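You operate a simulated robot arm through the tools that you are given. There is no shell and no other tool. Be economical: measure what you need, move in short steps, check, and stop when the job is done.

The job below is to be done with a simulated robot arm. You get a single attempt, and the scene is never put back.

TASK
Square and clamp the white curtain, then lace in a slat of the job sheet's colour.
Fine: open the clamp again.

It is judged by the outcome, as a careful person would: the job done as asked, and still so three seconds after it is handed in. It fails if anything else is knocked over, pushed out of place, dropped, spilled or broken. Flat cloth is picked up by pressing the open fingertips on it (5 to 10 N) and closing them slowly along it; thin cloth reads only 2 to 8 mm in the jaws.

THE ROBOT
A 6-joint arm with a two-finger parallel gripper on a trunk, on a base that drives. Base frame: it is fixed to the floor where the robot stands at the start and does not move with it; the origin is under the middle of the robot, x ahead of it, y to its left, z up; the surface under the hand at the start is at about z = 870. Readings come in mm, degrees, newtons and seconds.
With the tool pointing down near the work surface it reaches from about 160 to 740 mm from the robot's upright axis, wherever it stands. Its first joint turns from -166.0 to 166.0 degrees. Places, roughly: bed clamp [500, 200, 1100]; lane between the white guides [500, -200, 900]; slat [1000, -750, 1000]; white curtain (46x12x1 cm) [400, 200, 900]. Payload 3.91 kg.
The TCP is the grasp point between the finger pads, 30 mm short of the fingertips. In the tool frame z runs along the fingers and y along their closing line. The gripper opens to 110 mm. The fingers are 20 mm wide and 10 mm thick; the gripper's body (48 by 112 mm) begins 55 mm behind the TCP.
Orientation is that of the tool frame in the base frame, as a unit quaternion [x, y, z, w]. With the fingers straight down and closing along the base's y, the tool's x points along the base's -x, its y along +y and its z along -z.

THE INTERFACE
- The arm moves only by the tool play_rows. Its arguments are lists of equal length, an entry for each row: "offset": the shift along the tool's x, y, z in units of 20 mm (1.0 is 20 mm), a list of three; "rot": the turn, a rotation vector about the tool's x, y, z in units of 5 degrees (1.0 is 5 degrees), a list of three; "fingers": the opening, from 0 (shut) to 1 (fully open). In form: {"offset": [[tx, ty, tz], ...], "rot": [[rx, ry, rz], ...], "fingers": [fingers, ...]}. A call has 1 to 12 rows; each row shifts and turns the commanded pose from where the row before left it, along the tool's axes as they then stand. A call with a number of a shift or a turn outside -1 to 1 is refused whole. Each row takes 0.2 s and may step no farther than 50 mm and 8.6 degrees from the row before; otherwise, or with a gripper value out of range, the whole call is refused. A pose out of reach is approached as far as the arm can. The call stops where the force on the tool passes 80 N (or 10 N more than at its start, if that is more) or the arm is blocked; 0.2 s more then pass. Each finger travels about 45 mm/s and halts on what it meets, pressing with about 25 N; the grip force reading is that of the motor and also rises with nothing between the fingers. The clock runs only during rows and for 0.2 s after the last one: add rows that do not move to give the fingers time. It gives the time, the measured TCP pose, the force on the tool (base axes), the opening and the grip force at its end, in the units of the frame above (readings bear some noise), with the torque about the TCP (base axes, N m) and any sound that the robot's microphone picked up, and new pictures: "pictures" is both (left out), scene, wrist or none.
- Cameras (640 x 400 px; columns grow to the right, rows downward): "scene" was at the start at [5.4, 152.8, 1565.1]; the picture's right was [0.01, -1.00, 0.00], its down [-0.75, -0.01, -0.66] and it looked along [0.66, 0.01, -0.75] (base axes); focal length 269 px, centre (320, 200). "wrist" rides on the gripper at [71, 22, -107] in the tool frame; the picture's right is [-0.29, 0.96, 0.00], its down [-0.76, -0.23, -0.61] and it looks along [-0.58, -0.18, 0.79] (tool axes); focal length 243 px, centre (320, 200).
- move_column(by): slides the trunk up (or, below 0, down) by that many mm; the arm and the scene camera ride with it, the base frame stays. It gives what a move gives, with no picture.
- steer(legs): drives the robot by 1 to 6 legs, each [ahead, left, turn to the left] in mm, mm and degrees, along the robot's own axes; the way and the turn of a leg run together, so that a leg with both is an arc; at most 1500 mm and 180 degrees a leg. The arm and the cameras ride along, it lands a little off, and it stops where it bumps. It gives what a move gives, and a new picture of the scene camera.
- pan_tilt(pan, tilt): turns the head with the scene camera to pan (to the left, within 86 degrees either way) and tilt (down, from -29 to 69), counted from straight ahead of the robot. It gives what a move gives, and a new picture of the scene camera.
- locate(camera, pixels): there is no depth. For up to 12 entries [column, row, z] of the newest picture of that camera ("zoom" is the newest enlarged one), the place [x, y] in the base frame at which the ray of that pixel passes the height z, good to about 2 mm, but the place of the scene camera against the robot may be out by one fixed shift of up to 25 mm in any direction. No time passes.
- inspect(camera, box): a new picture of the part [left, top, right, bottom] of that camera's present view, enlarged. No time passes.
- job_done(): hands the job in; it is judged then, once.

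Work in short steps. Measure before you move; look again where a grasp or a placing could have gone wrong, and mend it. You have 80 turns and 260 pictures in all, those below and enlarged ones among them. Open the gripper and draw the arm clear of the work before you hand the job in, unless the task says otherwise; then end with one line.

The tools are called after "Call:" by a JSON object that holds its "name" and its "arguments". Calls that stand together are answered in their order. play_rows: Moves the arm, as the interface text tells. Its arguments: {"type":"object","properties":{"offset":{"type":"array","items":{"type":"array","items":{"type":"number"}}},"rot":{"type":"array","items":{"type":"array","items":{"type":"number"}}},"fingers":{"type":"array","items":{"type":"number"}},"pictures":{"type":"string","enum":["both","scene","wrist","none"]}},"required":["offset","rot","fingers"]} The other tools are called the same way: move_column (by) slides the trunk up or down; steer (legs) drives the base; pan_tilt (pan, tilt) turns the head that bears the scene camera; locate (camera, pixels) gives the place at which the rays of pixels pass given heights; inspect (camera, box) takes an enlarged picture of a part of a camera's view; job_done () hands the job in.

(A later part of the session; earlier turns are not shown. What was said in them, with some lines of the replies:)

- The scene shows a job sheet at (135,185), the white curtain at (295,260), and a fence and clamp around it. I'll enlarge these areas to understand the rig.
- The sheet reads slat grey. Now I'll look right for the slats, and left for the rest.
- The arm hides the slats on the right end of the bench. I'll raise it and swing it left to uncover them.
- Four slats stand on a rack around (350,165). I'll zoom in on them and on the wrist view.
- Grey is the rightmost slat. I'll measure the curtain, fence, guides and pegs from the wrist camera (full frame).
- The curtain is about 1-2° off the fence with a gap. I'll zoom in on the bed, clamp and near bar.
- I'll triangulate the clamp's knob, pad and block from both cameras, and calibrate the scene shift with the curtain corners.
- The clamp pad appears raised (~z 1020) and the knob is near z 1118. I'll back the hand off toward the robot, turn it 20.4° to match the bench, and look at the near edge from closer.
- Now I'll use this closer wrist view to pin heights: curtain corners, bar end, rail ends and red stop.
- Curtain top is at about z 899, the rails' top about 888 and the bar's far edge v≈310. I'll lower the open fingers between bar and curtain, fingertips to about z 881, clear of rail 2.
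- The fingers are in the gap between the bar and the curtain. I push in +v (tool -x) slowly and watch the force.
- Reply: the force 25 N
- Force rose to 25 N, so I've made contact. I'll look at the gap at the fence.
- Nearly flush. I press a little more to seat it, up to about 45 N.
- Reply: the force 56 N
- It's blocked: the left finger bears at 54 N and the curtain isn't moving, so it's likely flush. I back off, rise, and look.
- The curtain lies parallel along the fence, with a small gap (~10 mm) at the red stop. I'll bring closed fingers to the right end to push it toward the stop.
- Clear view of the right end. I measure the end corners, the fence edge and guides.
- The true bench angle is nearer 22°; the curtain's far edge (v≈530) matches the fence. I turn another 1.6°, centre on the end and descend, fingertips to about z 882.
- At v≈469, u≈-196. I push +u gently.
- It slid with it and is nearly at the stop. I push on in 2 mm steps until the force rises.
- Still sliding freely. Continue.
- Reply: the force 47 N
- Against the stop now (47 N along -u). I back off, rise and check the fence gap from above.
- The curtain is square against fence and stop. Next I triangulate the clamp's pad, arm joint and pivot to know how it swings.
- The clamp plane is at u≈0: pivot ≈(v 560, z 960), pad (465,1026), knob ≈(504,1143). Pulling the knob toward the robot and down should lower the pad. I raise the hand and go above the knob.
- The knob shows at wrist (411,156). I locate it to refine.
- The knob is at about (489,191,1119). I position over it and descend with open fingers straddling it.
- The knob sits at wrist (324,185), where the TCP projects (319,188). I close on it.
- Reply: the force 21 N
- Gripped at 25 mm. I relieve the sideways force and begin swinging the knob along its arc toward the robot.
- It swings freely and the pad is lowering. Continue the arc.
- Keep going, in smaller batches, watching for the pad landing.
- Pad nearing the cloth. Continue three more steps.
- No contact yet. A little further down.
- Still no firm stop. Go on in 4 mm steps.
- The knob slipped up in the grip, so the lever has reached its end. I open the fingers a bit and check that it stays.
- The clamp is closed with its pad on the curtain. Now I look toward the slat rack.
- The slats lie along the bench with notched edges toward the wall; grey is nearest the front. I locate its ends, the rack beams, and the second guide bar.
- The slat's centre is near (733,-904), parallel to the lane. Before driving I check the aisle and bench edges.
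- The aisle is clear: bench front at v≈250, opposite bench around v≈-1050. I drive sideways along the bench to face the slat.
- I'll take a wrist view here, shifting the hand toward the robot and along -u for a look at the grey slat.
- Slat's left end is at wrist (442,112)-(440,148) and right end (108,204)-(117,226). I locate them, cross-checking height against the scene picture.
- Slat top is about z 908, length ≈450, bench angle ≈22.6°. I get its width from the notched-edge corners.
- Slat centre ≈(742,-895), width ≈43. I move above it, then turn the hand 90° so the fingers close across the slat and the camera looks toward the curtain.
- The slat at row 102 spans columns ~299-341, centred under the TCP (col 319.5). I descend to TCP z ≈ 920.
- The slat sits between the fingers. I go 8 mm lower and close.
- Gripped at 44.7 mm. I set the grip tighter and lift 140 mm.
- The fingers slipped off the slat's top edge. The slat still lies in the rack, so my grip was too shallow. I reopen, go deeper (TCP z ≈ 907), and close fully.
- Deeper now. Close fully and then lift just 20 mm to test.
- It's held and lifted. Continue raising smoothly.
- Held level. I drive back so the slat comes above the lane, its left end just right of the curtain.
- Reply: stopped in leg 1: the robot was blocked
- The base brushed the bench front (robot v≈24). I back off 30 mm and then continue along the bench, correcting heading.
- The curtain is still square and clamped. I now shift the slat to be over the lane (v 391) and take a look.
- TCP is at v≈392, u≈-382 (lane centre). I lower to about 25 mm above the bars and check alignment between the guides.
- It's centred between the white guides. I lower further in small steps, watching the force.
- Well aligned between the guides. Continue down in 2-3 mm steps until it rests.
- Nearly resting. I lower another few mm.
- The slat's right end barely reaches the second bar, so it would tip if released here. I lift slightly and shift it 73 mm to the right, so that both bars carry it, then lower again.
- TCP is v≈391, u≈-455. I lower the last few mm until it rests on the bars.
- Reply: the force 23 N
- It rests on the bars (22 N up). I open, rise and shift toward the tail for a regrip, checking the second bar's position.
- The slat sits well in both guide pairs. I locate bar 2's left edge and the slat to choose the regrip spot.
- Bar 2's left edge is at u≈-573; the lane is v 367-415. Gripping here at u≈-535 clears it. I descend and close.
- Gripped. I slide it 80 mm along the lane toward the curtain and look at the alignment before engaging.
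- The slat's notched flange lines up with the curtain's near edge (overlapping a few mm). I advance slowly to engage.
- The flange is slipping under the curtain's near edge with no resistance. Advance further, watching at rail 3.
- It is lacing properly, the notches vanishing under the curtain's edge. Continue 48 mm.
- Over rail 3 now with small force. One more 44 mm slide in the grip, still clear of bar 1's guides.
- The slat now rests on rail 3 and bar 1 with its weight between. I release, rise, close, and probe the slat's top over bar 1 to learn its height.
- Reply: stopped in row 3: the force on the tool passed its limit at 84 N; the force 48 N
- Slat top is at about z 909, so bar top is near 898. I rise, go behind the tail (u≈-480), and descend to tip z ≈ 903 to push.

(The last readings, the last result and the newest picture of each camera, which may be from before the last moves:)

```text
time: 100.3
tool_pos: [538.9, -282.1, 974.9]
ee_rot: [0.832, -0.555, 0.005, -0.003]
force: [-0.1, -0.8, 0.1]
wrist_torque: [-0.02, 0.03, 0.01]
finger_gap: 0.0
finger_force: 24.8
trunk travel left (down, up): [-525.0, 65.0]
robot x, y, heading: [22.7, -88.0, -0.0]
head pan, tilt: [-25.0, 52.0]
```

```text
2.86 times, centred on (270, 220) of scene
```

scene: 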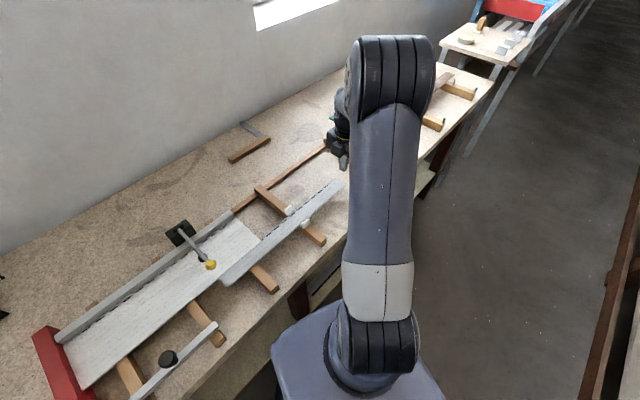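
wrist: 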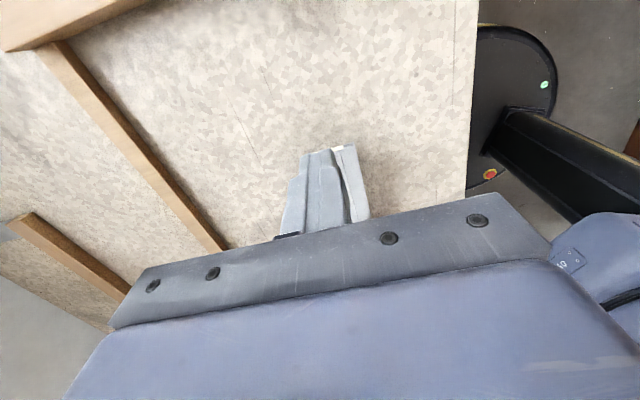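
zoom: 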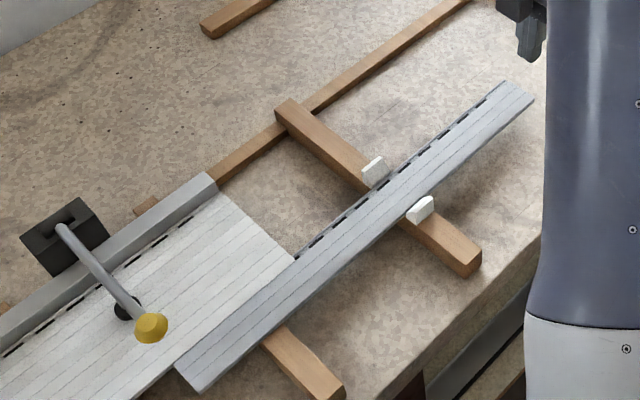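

The slat is stable. I move 16 mm further behind the tail and descend to TCP z 933.

Call:
{"name": "play_rows", "arguments": {"offset": [[0.8, 0, 0], [0, 0, 1], [0, 0, 1], [0, 0, 0.05]], "rot": [[0, 0, 0], [0, 0, 0], [0, 0, 0], [0, 0, 0]], "fingers": [0, 0, 0, 0], "pictures": "none"}}

Call:
{"name": "play_rows", "arguments": {"offset": [[-0.5, 0, 0], [-0.5, 0, 0], [-0.5, 0, 0], [-0.5, 0, 0], [-0.5, 0, 0]], "rot": [[0, 0, 0], [0, 0, 0], [0, 0, 0], [0, 0, 0], [0, 0, 0]], "fingers": [0, 0, 0, 0, 0]}}

Call:
{"name": "inspect", "arguments": {"camera": "scene", "box": [200, 150, 340, 290]}}

```text
time: 101.3
tool_pos: [545.8, -295.7, 933.9]
ee_rot: [0.832, -0.555, 0.005, -0.003]
force: [0.0, 0.3, 0.3]
wrist_torque: [-0.02, 0.01, -0.01]
finger_gap: 0.3
finger_force: 24.9
trunk travel left (down, up): [-525.0, 65.0]
robot x, y, heading: [29.0, -85.8, 0.1]
head pan, tilt: [-25.0, 52.0]
```

```text
time: 102.5
tool_pos: [528.0, -249.7, 934.8]
ee_rot: [0.832, -0.555, 0.005, -0.003]
force: [0.0, 1.5, -0.4]
wrist_torque: [0.01, -0.01, 0.01]
finger_gap: 0.0
finger_force: 25.4
trunk travel left (down, up): [-525.0, 65.0]
robot x, y, heading: [26.0, -87.5, 0.3]
head pan, tilt: [-25.0, 52.0]
```

scene: 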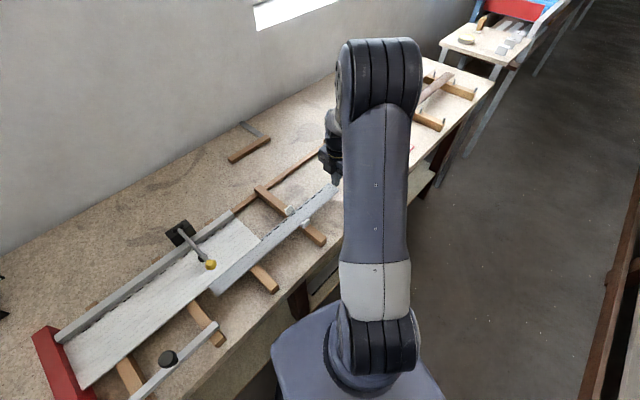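
wrist: 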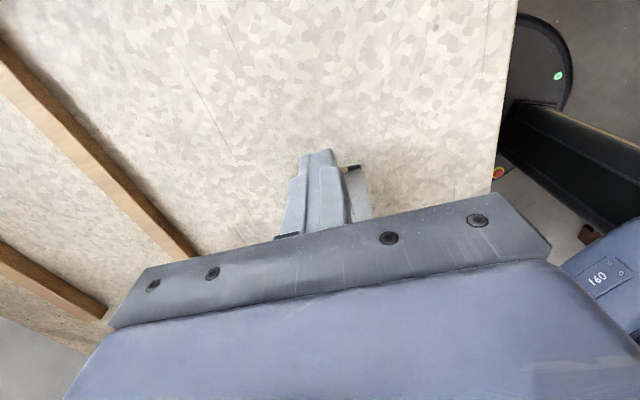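

```text
2.86 times, centred on (270, 220) of scene
```

zoom: 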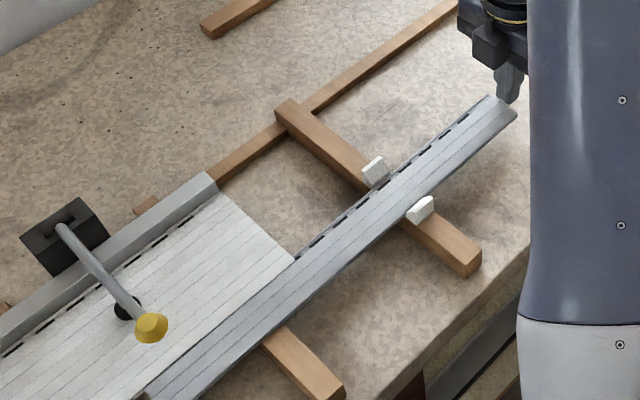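

Pushing works: the slat moved in smoothly. Keep pushing, 80 mm more.

Call:
{"name": "play_rows", "arguments": {"offset": [[-0.4, 0, 0], [-0.4, 0, 0], [-0.4, 0, 0], [-0.4, 0, 0], [-0.4, 0, 0], [-0.4, 0, 0], [-0.4, 0, 0], [-0.4, 0, 0], [-0.4, 0, 0], [-0.4, 0, 0]], "rot": [[0, 0, 0], [0, 0, 0], [0, 0, 0], [0, 0, 0], [0, 0, 0], [0, 0, 0], [0, 0, 0], [0, 0, 0], [0, 0, 0], [0, 0, 0]], "fingers": [0, 0, 0, 0, 0, 0, 0, 0, 0, 0], "pictures": "scene"}}

Call:
{"name": "inspect", "arguments": {"camera": "scene", "box": [160, 150, 340, 310]}}

```text
time: 104.7
tool_pos: [497.7, -177.1, 932.6]
ee_rot: [0.832, -0.555, 0.005, -0.003]
force: [0.1, 0.0, 0.1]
wrist_torque: [-0.04, -0.01, 0.0]
finger_gap: 0.0
finger_force: 25.1
trunk travel left (down, up): [-525.0, 65.0]
robot x, y, heading: [25.9, -87.7, 0.1]
head pan, tilt: [-25.0, 52.0]
```

scene: 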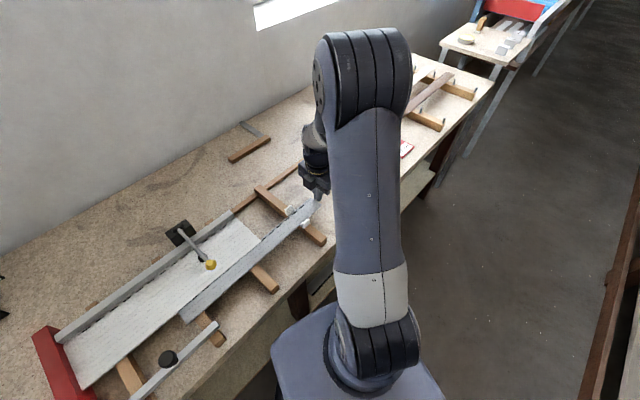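

```text
2.50 times, centred on (250, 230) of scene
```

zoom: 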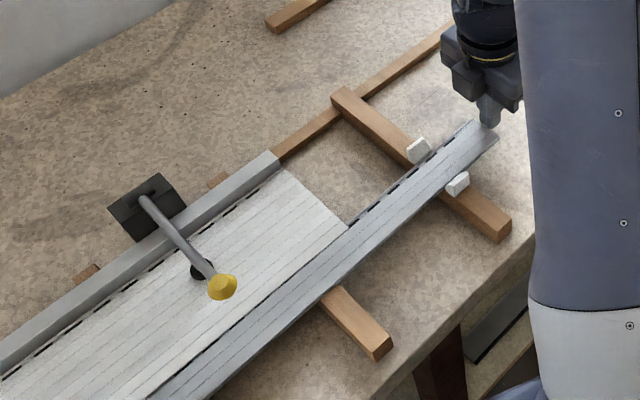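

Lacing in well; the lead end is passing rail 2. Continue 80 mm, correcting 2 mm toward lane centre.

Call:
{"name": "play_rows", "arguments": {"offset": [[-0.4, 0.05, -0.05], [-0.4, 0.05, 0], [-0.4, 0, 0], [-0.4, 0, 0], [-0.4, 0, 0], [-0.4, 0, 0], [-0.4, 0, 0], [-0.4, 0, 0], [-0.4, 0, 0], [-0.4, 0, 0]], "rot": [[0, 0, 0], [0, 0, 0], [0, 0, 0], [0, 0, 0], [0, 0, 0], [0, 0, 0], [0, 0, 0], [0, 0, 0], [0, 0, 0], [0, 0, 0]], "fingers": [0, 0, 0, 0, 0, 0, 0, 0, 0, 0], "pictures": "scene"}}

Call:
{"name": "inspect", "arguments": {"camera": "scene", "box": [100, 180, 340, 370]}}

```text
time: 106.9
tool_pos: [464.5, -102.8, 933.0]
ee_rot: [0.832, -0.555, 0.005, -0.003]
force: [-0.2, 0.3, 0.2]
wrist_torque: [-0.02, 0.02, -0.02]
finger_gap: 0.0
finger_force: 25.0
trunk travel left (down, up): [-525.0, 65.0]
robot x, y, heading: [26.7, -89.4, -0.1]
head pan, tilt: [-25.0, 52.0]
```

scene: 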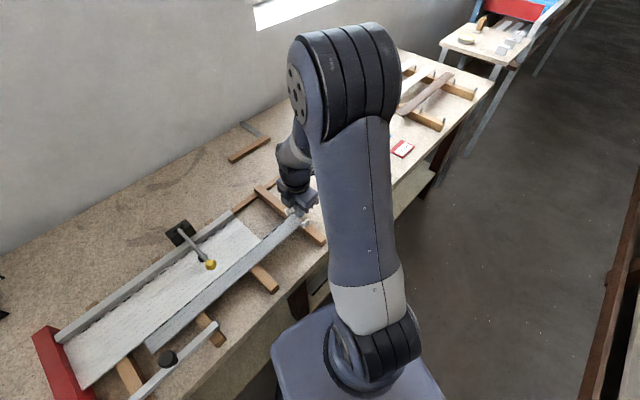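

```text
2.11 times, centred on (220, 275) of scene
```

zoom: 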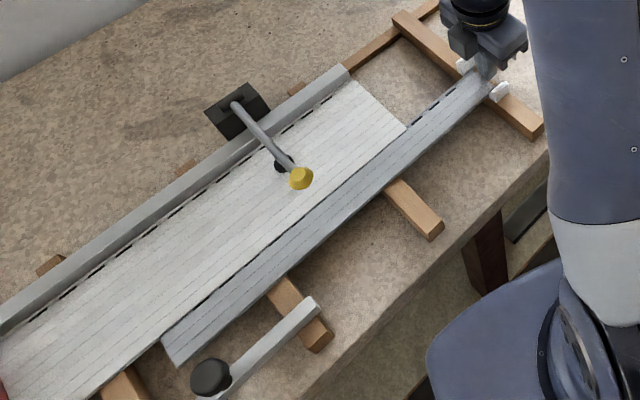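

Halfway past bar 1. Continue another 80 mm.

Call:
{"name": "play_rows", "arguments": {"offset": [[-0.4, 0, 0], [-0.4, 0, 0], [-0.4, 0, 0], [-0.4, 0, 0], [-0.4, 0, 0], [-0.4, 0, 0], [-0.4, 0, 0], [-0.4, 0, 0], [-0.4, 0, 0], [-0.4, 0, 0]], "rot": [[0, 0, 0], [0, 0, 0], [0, 0, 0], [0, 0, 0], [0, 0, 0], [0, 0, 0], [0, 0, 0], [0, 0, 0], [0, 0, 0], [0, 0, 0]], "fingers": [0, 0, 0, 0, 0, 0, 0, 0, 0, 0], "pictures": "scene"}}

Call:
{"name": "inspect", "arguments": {"camera": "scene", "box": [20, 200, 310, 400]}}

Call:
{"name": "inspect", "arguments": {"camera": "scene", "box": [220, 180, 340, 280]}}

```text
time: 109.1
tool_pos: [435.1, -28.5, 934.1]
ee_rot: [0.831, -0.555, 0.005, -0.004]
force: [-0.3, -0.6, 0.1]
wrist_torque: [0.01, 0.01, 0.0]
finger_gap: 0.0
finger_force: 24.5
trunk travel left (down, up): [-525.0, 65.0]
robot x, y, heading: [22.8, -88.7, 0.3]
head pan, tilt: [-25.0, 52.0]
```

scene: 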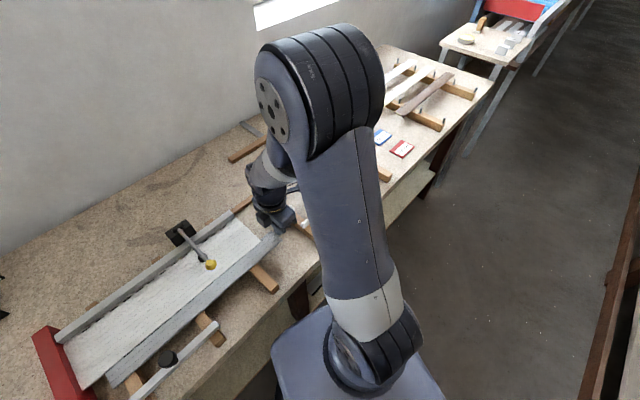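

```text
2.00 times, centred on (165, 300) of scene
```

zoom: 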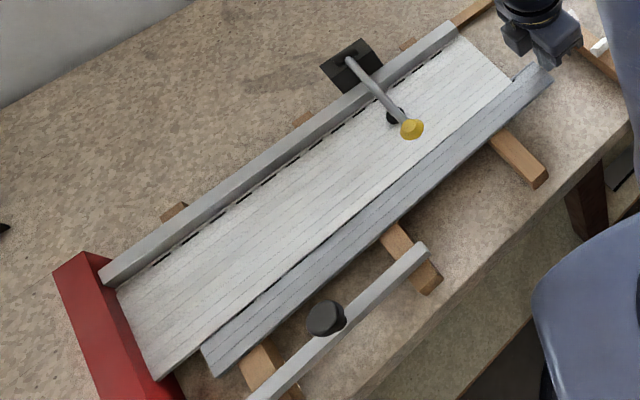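

```text
4.00 times, centred on (280, 230) of scene
```

zoom: 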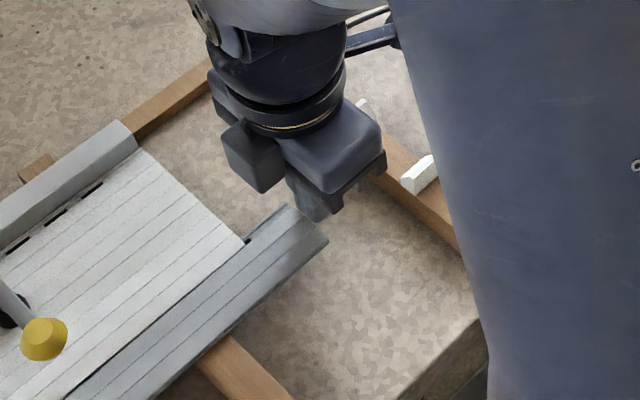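

About 45 mm remain on both ends (tail to curtain end, lead to red stop). Push on 40 mm slowly.

Call:
{"name": "play_rows", "arguments": {"offset": [[-0.3, 0, 0], [-0.3, 0, 0], [-0.3, 0, 0], [-0.3, 0, 0], [-0.3, 0, 0], [-0.2, 0, 0], [-0.2, 0, 0], [-0.1, 0, 0]], "rot": [[0, 0, 0], [0, 0, 0], [0, 0, 0], [0, 0, 0], [0, 0, 0], [0, 0, 0], [0, 0, 0], [0, 0, 0]], "fingers": [0, 0, 0, 0, 0, 0, 0, 0], "pictures": "none"}}

Call:
{"name": "inspect", "arguments": {"camera": "scene", "box": [20, 300, 160, 400]}}

Call:
{"name": "inspect", "arguments": {"camera": "scene", "box": [200, 180, 320, 280]}}

```text
time: 110.9
tool_pos: [419.5, 9.1, 934.7]
ee_rot: [0.831, -0.556, 0.005, -0.002]
force: [0.1, -0.7, 0.1]
wrist_torque: [0.0, -0.02, 0.0]
finger_gap: 0.0
finger_force: 24.6
trunk travel left (down, up): [-525.0, 65.0]
robot x, y, heading: [31.8, -88.0, 0.3]
head pan, tilt: [-25.0, 52.0]
```

```text
4.00 times, centred on (90, 350) of scene
```

zoom: 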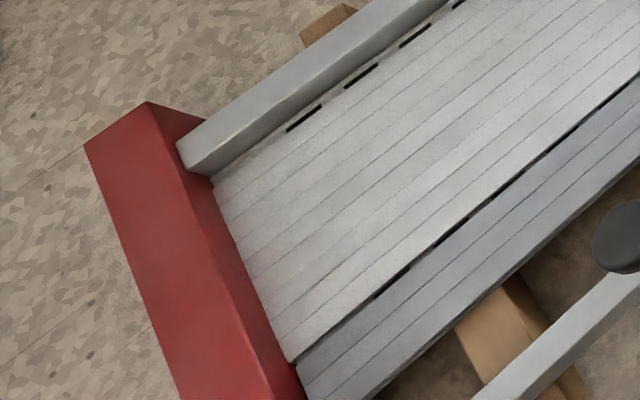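

```text
4.00 times, centred on (260, 230) of scene
```

zoom: 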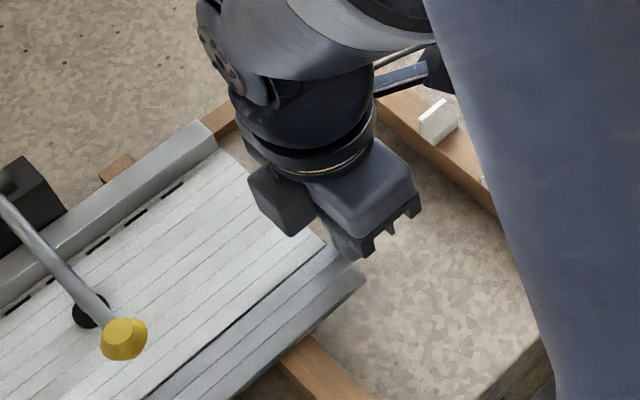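

Nearly home. Push in 2 mm steps until it meets the stop.

Call:
{"name": "play_rows", "arguments": {"offset": [[-0.1, 0, 0], [-0.1, 0, 0], [-0.1, 0, 0]], "rot": [[0, 0, 0], [0, 0, 0], [0, 0, 0]], "fingers": [0, 0, 0], "pictures": "none"}}

Call:
{"name": "inspect", "arguments": {"camera": "scene", "box": [40, 320, 140, 400]}}

```text
time: 111.7
tool_pos: [417.5, 10.8, 934.5]
ee_rot: [0.832, -0.555, 0.006, -0.003]
force: [10.3, -25.0, 0.7]
wrist_torque: [-0.7, -0.25, 0.0]
finger_gap: 0.1
finger_force: 25.2
trunk travel left (down, up): [-525.0, 65.0]
robot x, y, heading: [26.1, -89.9, -0.0]
head pan, tilt: [-25.0, 52.0]
```

```text
5.00 times, centred on (90, 360) of scene
```

zoom: 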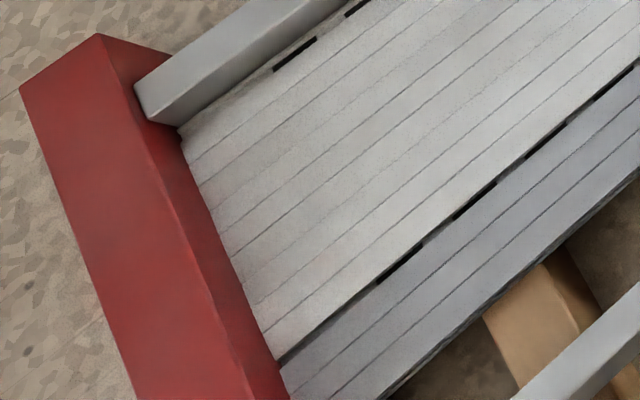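

Home against the stop (27 N). I see notches partly showing at the left end, so I back off and view the joint along its whole length.

Call:
{"name": "play_rows", "arguments": {"offset": [[1, 0, 0], [1, 0, 0], [0, 0, -1], [0, 0, -1], [0, 0, -1], [0, 0, -1], [0, 0, -1], [1, 0, -1], [1, 0, -1], [1, 0, -1]], "rot": [[0, 0, 0], [0, 0, 0], [0, 0, 0], [0, 0, 0], [0, 0, 0], [0, 0, 0], [0, 0, 0], [0, 0, 0], [0, 0, 0], [0, 0, 0]], "fingers": [0, 0, 0, 0, 0, 0, 0, 0, 0, 0], "pictures": "none"}}

Call:
{"name": "pan_tilt", "arguments": {"pan": 35, "tilt": 60}}

Call:
{"name": "inspect", "arguments": {"camera": "scene", "box": [150, 130, 330, 280]}}

Call:
{"name": "inspect", "arguments": {"camera": "scene", "box": [300, 130, 480, 280]}}

```text
time: 113.9
tool_pos: [453.0, -78.4, 1096.1]
ee_rot: [0.832, -0.555, 0.006, -0.004]
force: [-1.1, -0.1, 0.3]
wrist_torque: [0.0, 0.01, -0.01]
finger_gap: 0.0
finger_force: 24.8
trunk travel left (down, up): [-525.0, 65.0]
robot x, y, heading: [27.1, -87.0, 0.3]
head pan, tilt: [-25.0, 52.0]
```

```text
time: 115.2
tool_pos: [453.1, -78.0, 1095.6]
ee_rot: [0.832, -0.555, 0.005, -0.002]
force: [0.8, -0.2, 0.0]
wrist_torque: [-0.01, 0.0, 0.05]
finger_gap: 0.2
finger_force: 25.0
trunk travel left (down, up): [-525.0, 65.0]
robot x, y, heading: [29.4, -89.1, 0.1]
head pan, tilt: [35.0, 60.0]
```

scene: 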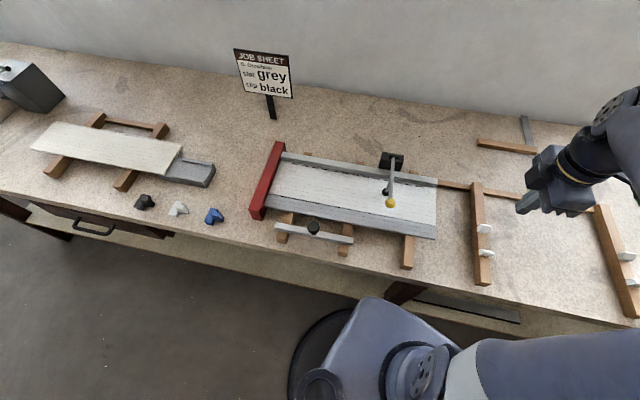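

```text
2.67 times, centred on (240, 205) of scene
```

zoom: 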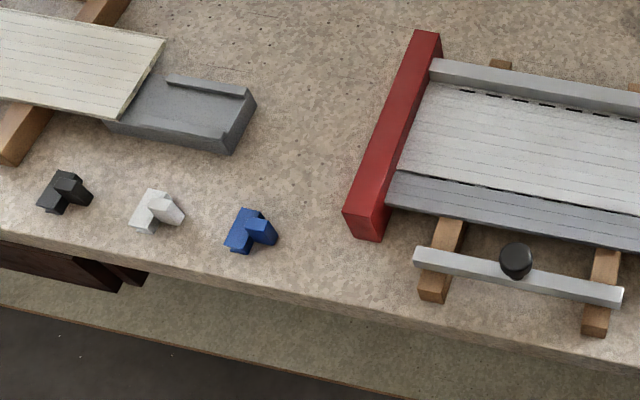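

```text
2.67 times, centred on (390, 205) of scene
```

zoom: 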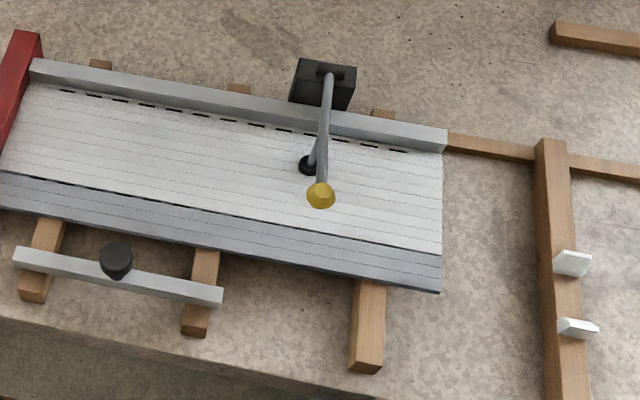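

Both ends are flush. I zoom closer on the joint at left and right to judge whether the slat is parallel.

Call:
{"name": "inspect", "arguments": {"camera": "scene", "box": [255, 180, 355, 240]}}

Call:
{"name": "inspect", "arguments": {"camera": "scene", "box": [350, 190, 450, 250]}}

```text
6.40 times, centred on (305, 210) of scene
```

zoom: 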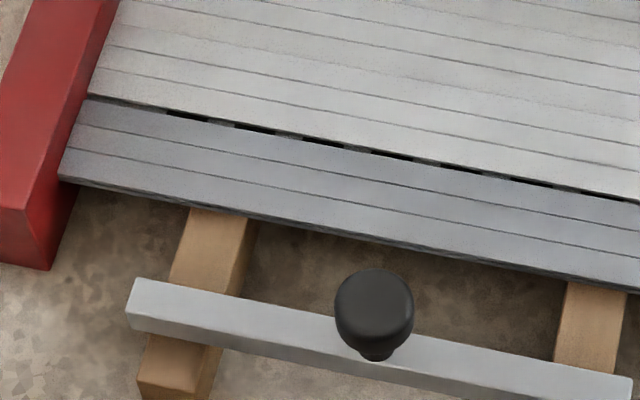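

```text
6.40 times, centred on (400, 220) of scene
```

zoom: 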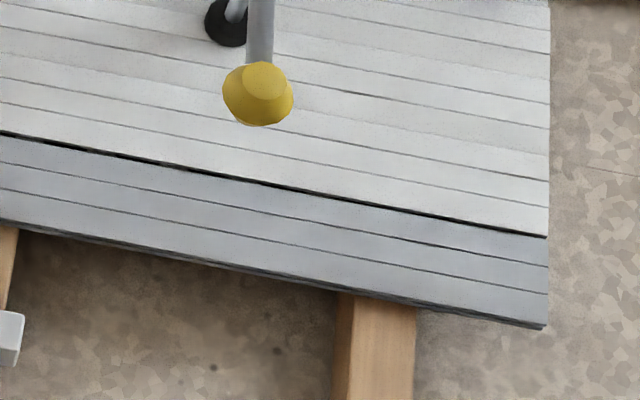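

The slat is laced along its full length, with only slight play. Now I open the clamp: I turn the hand back 90° to grip the knob with fingers closing along u.

Call:
{"name": "play_rows", "arguments": {"offset": [[0, 0, 0], [0, 0, 0], [0, 0, 0], [0, 0, 0], [0, 0, 0], [0, 0, 0], [0, 0, 0], [0, 0, 0], [0, 0, 0], [0, 0, 0], [0, 0, 0], [0, 0, 0]], "rot": [[0, 0, 1], [0, 0, 1], [0, 0, 1], [0, 0, 1], [0, 0, 1], [0, 0, 1], [0, 0, 1], [0, 0, 1], [0, 0, 1], [0, 0, 1], [0, 0, 1], [0, 0, 1]], "fingers": [0.7, 0.7, 0.7, 0.7, 0.7, 0.7, 0.7, 0.7, 0.7, 0.7, 0.7, 0.7], "pictures": "none"}}

Call:
{"name": "play_rows", "arguments": {"offset": [[0, 0, 0], [0, 0, 0], [0, 0, 0], [0, 0, 0], [0, 0, 0], [0, 0, 0], [0, 1, 0], [0, 1, 0], [0, 1, 0], [0, 1, 0], [0, 1, 0], [0, 1, 0]], "rot": [[0, 0, 1], [0, 0, 1], [0, 0, 1], [0, 0, 1], [0, 0, 1], [0, 0, 1], [0, 0, 0], [0, 0, 0], [0, 0, 0], [0, 0, 0], [0, 0, 0], [0, 0, 0]], "fingers": [0.7, 0.7, 0.7, 0.7, 0.7, 0.7, 0.7, 0.7, 0.7, 0.7, 0.7, 0.7]}}

```text
time: 117.8
tool_pos: [454.3, -78.9, 1094.3]
ee_rot: [-0.442, 0.897, -0.002, 0.005]
force: [-0.2, -0.2, -0.1]
wrist_torque: [0.01, 0.01, 0.0]
finger_gap: 76.9
finger_force: 0.0
trunk travel left (down, up): [-525.0, 65.0]
robot x, y, heading: [27.7, -84.3, 0.3]
head pan, tilt: [35.0, 60.0]
```

```text
time: 120.4
tool_pos: [407.3, 33.2, 1092.4]
ee_rot: [-0.195, 0.981, -0.002, 0.005]
force: [0.0, -0.2, -0.1]
wrist_torque: [0.01, 0.02, -0.03]
finger_gap: 76.9
finger_force: 0.1
trunk travel left (down, up): [-525.0, 65.0]
robot x, y, heading: [27.1, -86.4, -0.2]
head pan, tilt: [35.0, 60.0]
5 turns are left
```

scene: 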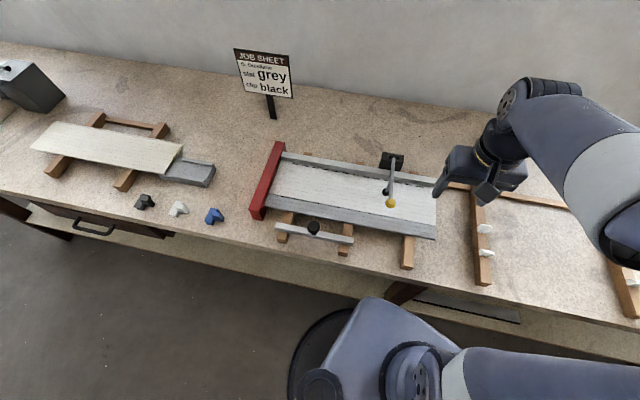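
wrist: 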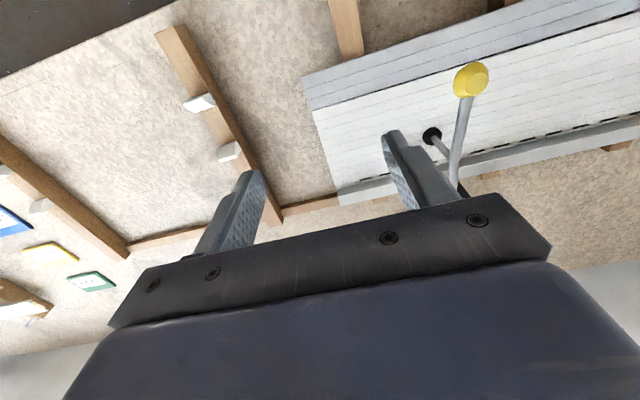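

Few turns remain. From wrist pixel (470,78) the knob is at about v 392, u -2, z 985; I move above it, descend, and grip.

Call:
{"name": "play_rows", "arguments": {"offset": [[-0.15, 1, 0], [0, 1, 0], [0, 1, 0], [0, 1, 0], [0, 1, 0], [0, 1, 0], [0, 0.15, 1], [0, 0, 1], [0, 0, 1], [0, 0, 1], [0, 0, 1], [0, 0, 0.4]], "rot": [[0, 0, 0], [0, 0, 0], [0, 0, 0], [0, 0, 0], [0, 0, 0], [0, 0, 0], [0, 0, 0], [0, 0, 0], [0, 0, 0], [0, 0, 0], [0, 0, 0], [0, 0, 0]], "fingers": [0.7, 0.7, 0.7, 0.7, 0.7, 0.7, 0.7, 0.7, 0.7, 0.7, 0.7, 0.7]}}

Call:
{"name": "play_rows", "arguments": {"offset": [[0, 0, 0], [0, 0, 0], [0, 0, 0], [0, 0, 0], [0, 0, 0], [0, 0, 0]], "rot": [[0, 0, 0], [0, 0, 0], [0, 0, 0], [0, 0, 0], [0, 0, 0], [0, 0, 0]], "fingers": [0.5, 0.3, 0.1, 0.1, 0.1, 0.1]}}

```text
time: 123.0
tool_pos: [366.1, 146.5, 986.0]
ee_rot: [-0.196, 0.981, -0.001, 0.006]
force: [0.4, 0.6, 0.5]
wrist_torque: [-0.01, 0.02, 0.05]
finger_gap: 76.8
finger_force: 0.0
trunk travel left (down, up): [-525.0, 65.0]
robot x, y, heading: [30.1, -87.0, 0.1]
head pan, tilt: [35.0, 60.0]
```

scene: 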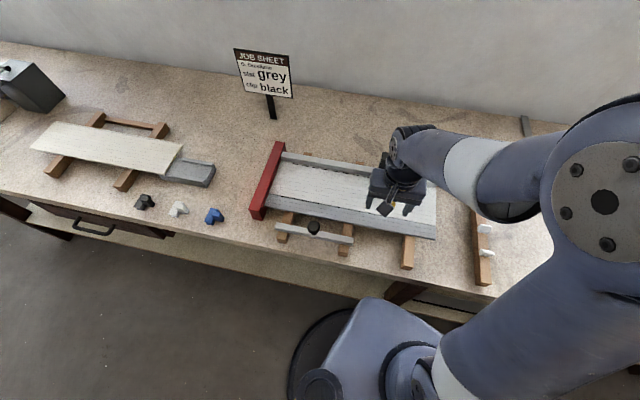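
wrist: 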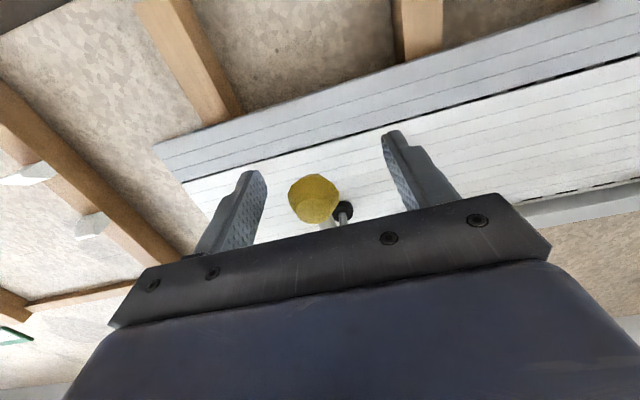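

```text
time: 124.4
tool_pos: [366.6, 144.9, 986.0]
ee_rot: [-0.195, 0.981, -0.001, 0.005]
force: [8.5, -18.3, -0.4]
wrist_torque: [0.14, 0.03, -0.01]
finger_gap: 25.1
finger_force: 45.0
trunk travel left (down, up): [-525.0, 65.0]
robot x, y, heading: [28.0, -91.1, 0.1]
head pan, tilt: [35.0, 60.0]
4 turns are left
```

scene: 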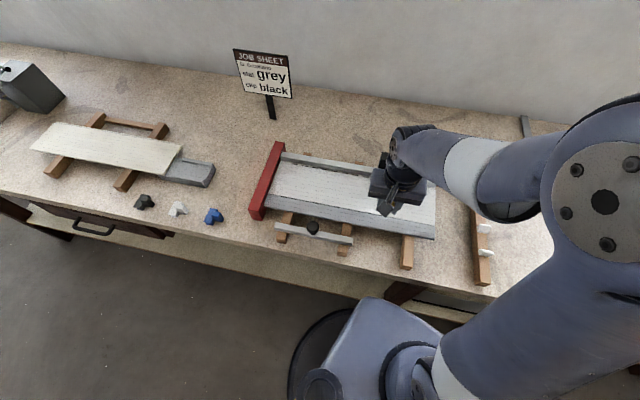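
wrist: 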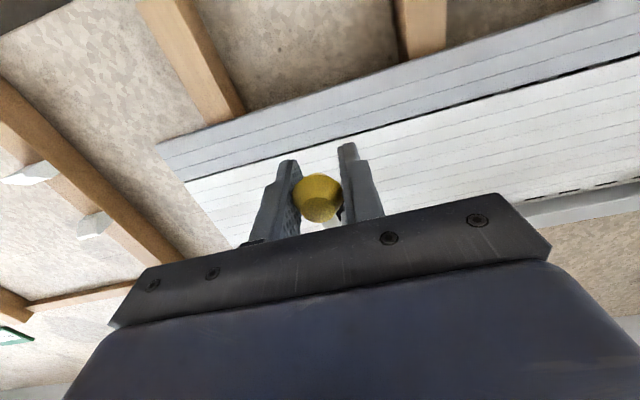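

Knob gripped (25 mm). I relieve the side load and swing it back up along the reverse arc.

Call:
{"name": "play_rows", "arguments": {"offset": [[0, -0.1, 0], [-0.16, 0, -0.71], [-0.215, 0, -0.69], [-0.28, 0, -0.67], [-0.33, 0, -0.64], [-0.39, 0, -0.61], [-0.44, 0, -0.575], [-0.49, 0, -0.535]], "rot": [[0, 0, 0], [0, 0, 0], [0, 0, 0], [0, 0, 0], [0, 0, 0], [0, 0, 0], [0, 0, 0], [0, 0, 0]], "fingers": [0.1, 0.1, 0.1, 0.1, 0.1, 0.1, 0.1, 0.1], "pictures": "wrist"}}

Call:
{"name": "play_rows", "arguments": {"offset": [[-0.535, 0, -0.49], [-0.575, 0, -0.44], [-0.61, 0, -0.39], [-0.64, 0, -0.33], [-0.67, 0, -0.28], [-0.69, 0, -0.215], [-0.5, 0, -0.12]], "rot": [[0, 0, 0], [0, 0, 0], [0, 0, 0], [0, 0, 0], [0, 0, 0], [0, 0, 0], [0, 0, 0]], "fingers": [0.1, 0.1, 0.1, 0.1, 0.1, 0.1, 0.1]}}

Call:
{"name": "inspect", "arguments": {"camera": "scene", "box": [250, 90, 460, 260]}}

```text
time: 126.2
tool_pos: [406.6, 161.1, 1073.0]
ee_rot: [-0.196, 0.981, 0.0, 0.006]
force: [-3.2, -12.7, -4.3]
wrist_torque: [-0.25, 1.02, 0.05]
finger_gap: 25.5
finger_force: 45.1
trunk travel left (down, up): [-525.0, 65.0]
robot x, y, heading: [26.2, -86.4, 0.0]
head pan, tilt: [35.0, 60.0]
```

wrist: 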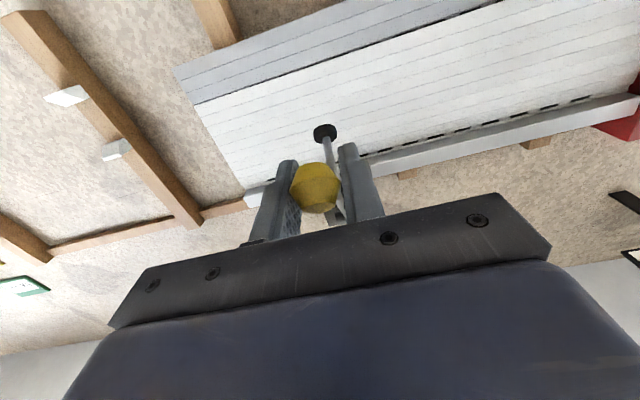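

```text
time: 127.8
tool_pos: [484.0, 193.9, 1121.3]
ee_rot: [-0.194, 0.981, 0.0, 0.006]
force: [-0.6, -15.1, 3.5]
wrist_torque: [-0.25, 0.84, 0.15]
finger_gap: 25.3
finger_force: 44.6
trunk travel left (down, up): [-525.0, 65.0]
robot x, y, heading: [26.5, -90.8, 0.2]
head pan, tilt: [35.0, 60.0]
```

scene: 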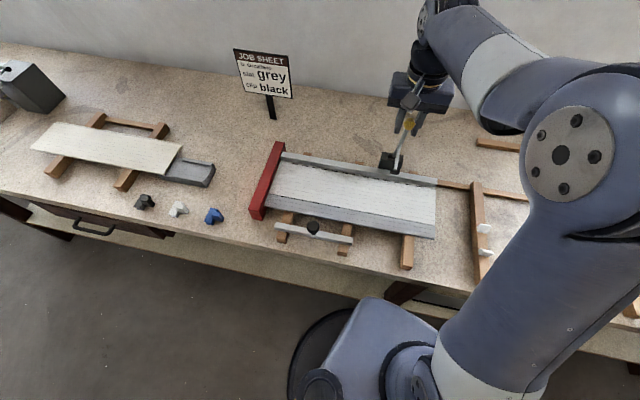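
wrist: 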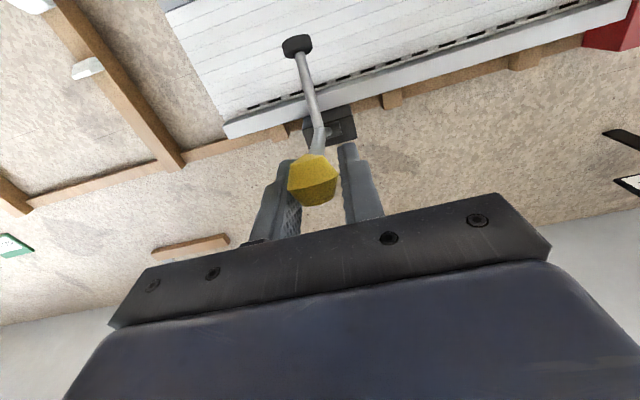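

```text
2.35 times, centred on (355, 175) of scene
3 turns are left
```

zoom: 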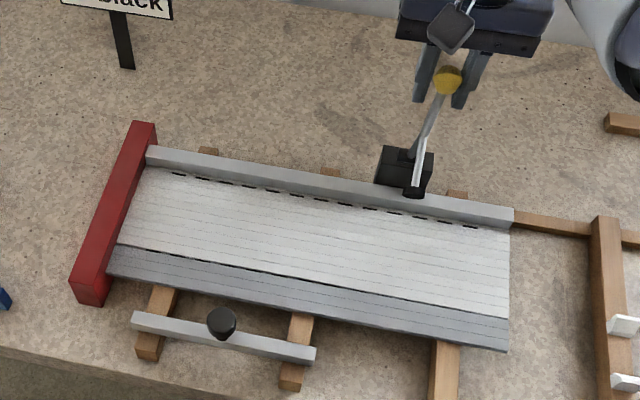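

The clamp is back at its open position. I nudge it 4 mm further to its original place, release, rise and withdraw.

Call:
{"name": "play_rows", "arguments": {"offset": [[-0.22, 0, -0.03], [0, 0, 0], [0, 0, 0], [0, 0, 0], [0, 0, 0], [0, 0, -1], [0, 0, -1], [0, 0, -1], [0, 0, -1], [1, -1, 0], [1, -1, 0], [1, -1, 0]], "rot": [[0, 0, 0], [0, 0, 0], [0, 0, 0], [0, 0, 0], [0, 0, 0], [0, 0, 0], [0, 0, 0], [0, 0, 0], [0, 0, 0], [0, 0, 0], [0, 0, 0], [0, 0, 0]], "fingers": [0.1, 0.1, 0.4, 0.7, 0.7, 0.7, 0.7, 0.7, 0.7, 0.7, 0.7, 0.7]}}

Call:
{"name": "play_rows", "arguments": {"offset": [[1, -1, 0], [1, -1, 0], [1, -1, 0], [0, -1, 0], [0, -1, 0], [0, 0, 0]], "rot": [[0, 0, 0], [0, 0, 0], [0, 0, 0], [0, 0, 0], [0, 0, 0], [0, 0, 0]], "fingers": [0.7, 0.7, 0.7, 0.7, 0.7, 0.7]}}

Call:
{"name": "inspect", "arguments": {"camera": "scene", "box": [250, 90, 460, 260]}}

```text
time: 130.4
tool_pos: [455.6, 116.2, 1200.4]
ee_rot: [-0.196, 0.981, -0.002, 0.006]
force: [-0.1, 0.3, -0.1]
wrist_torque: [-0.01, 0.0, 0.0]
finger_gap: 77.0
finger_force: 0.0
trunk travel left (down, up): [-525.0, 65.0]
robot x, y, heading: [28.0, -88.8, 0.2]
head pan, tilt: [35.0, 60.0]
```

scene: 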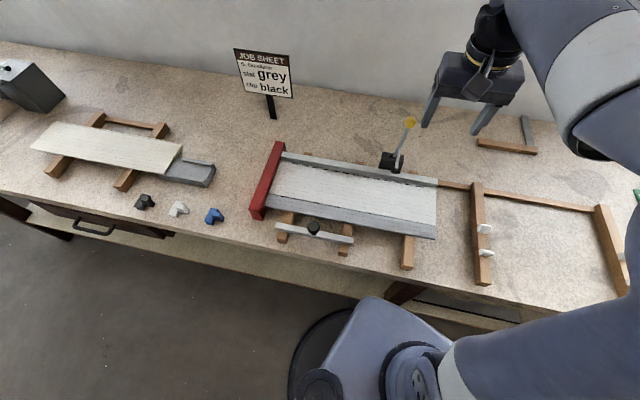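
wrist: 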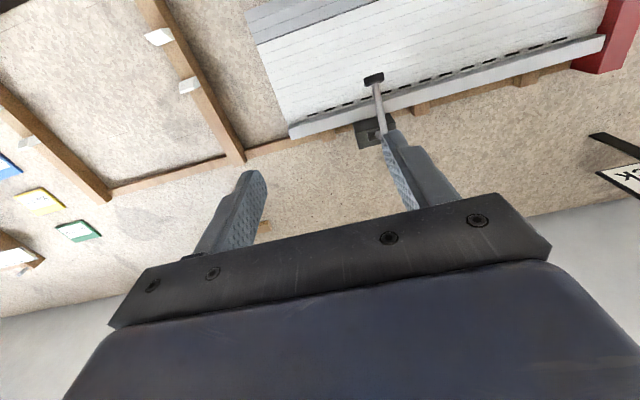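

```text
time: 131.8
tool_pos: [437.0, 3.8, 1199.0]
ee_rot: [-0.195, 0.981, -0.001, 0.005]
force: [0.1, 0.0, 0.4]
wrist_torque: [0.04, 0.0, -0.03]
finger_gap: 77.1
finger_force: 0.0
trunk travel left (down, up): [-525.0, 65.0]
robot x, y, heading: [30.5, -91.1, 0.3]
head pan, tilt: [35.0, 60.0]
```

scene: 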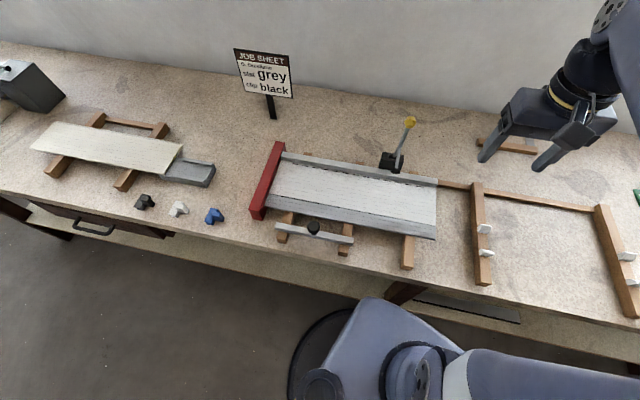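
wrist: 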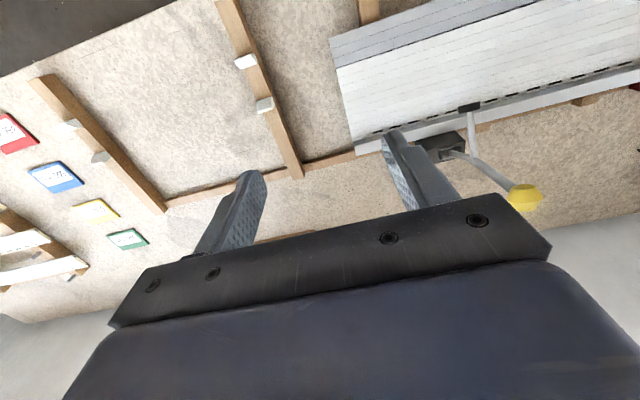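

```text
2.35 times, centred on (355, 175) of scene
2 turns are left
```

zoom: 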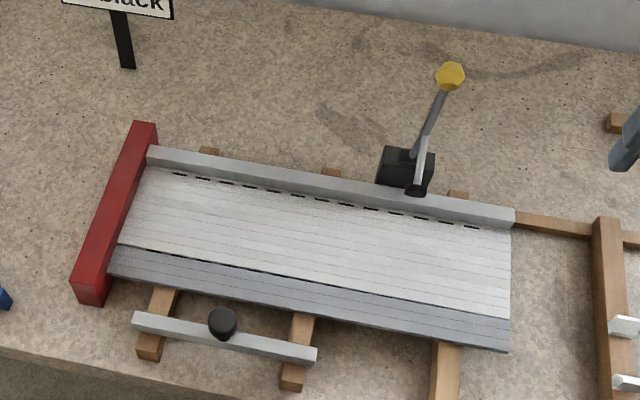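

The clamp stands open, the curtain is square against fence and stop, the grey slat is laced in, and the arm is clear and open. I hand the job in.

Call:
{"name": "job_done", "arguments": {}}

```text
The job is handed in.
```

I squared the white curtain against the fence and red stop, clamped it, laced in the grey slat until it met the stop, and opened the clamp again. The slat has a little play at its left end, where a few notches still show along the joint. While driving the slat back, the base bumped the front of the bench once; the curtain stayed square and clamped.
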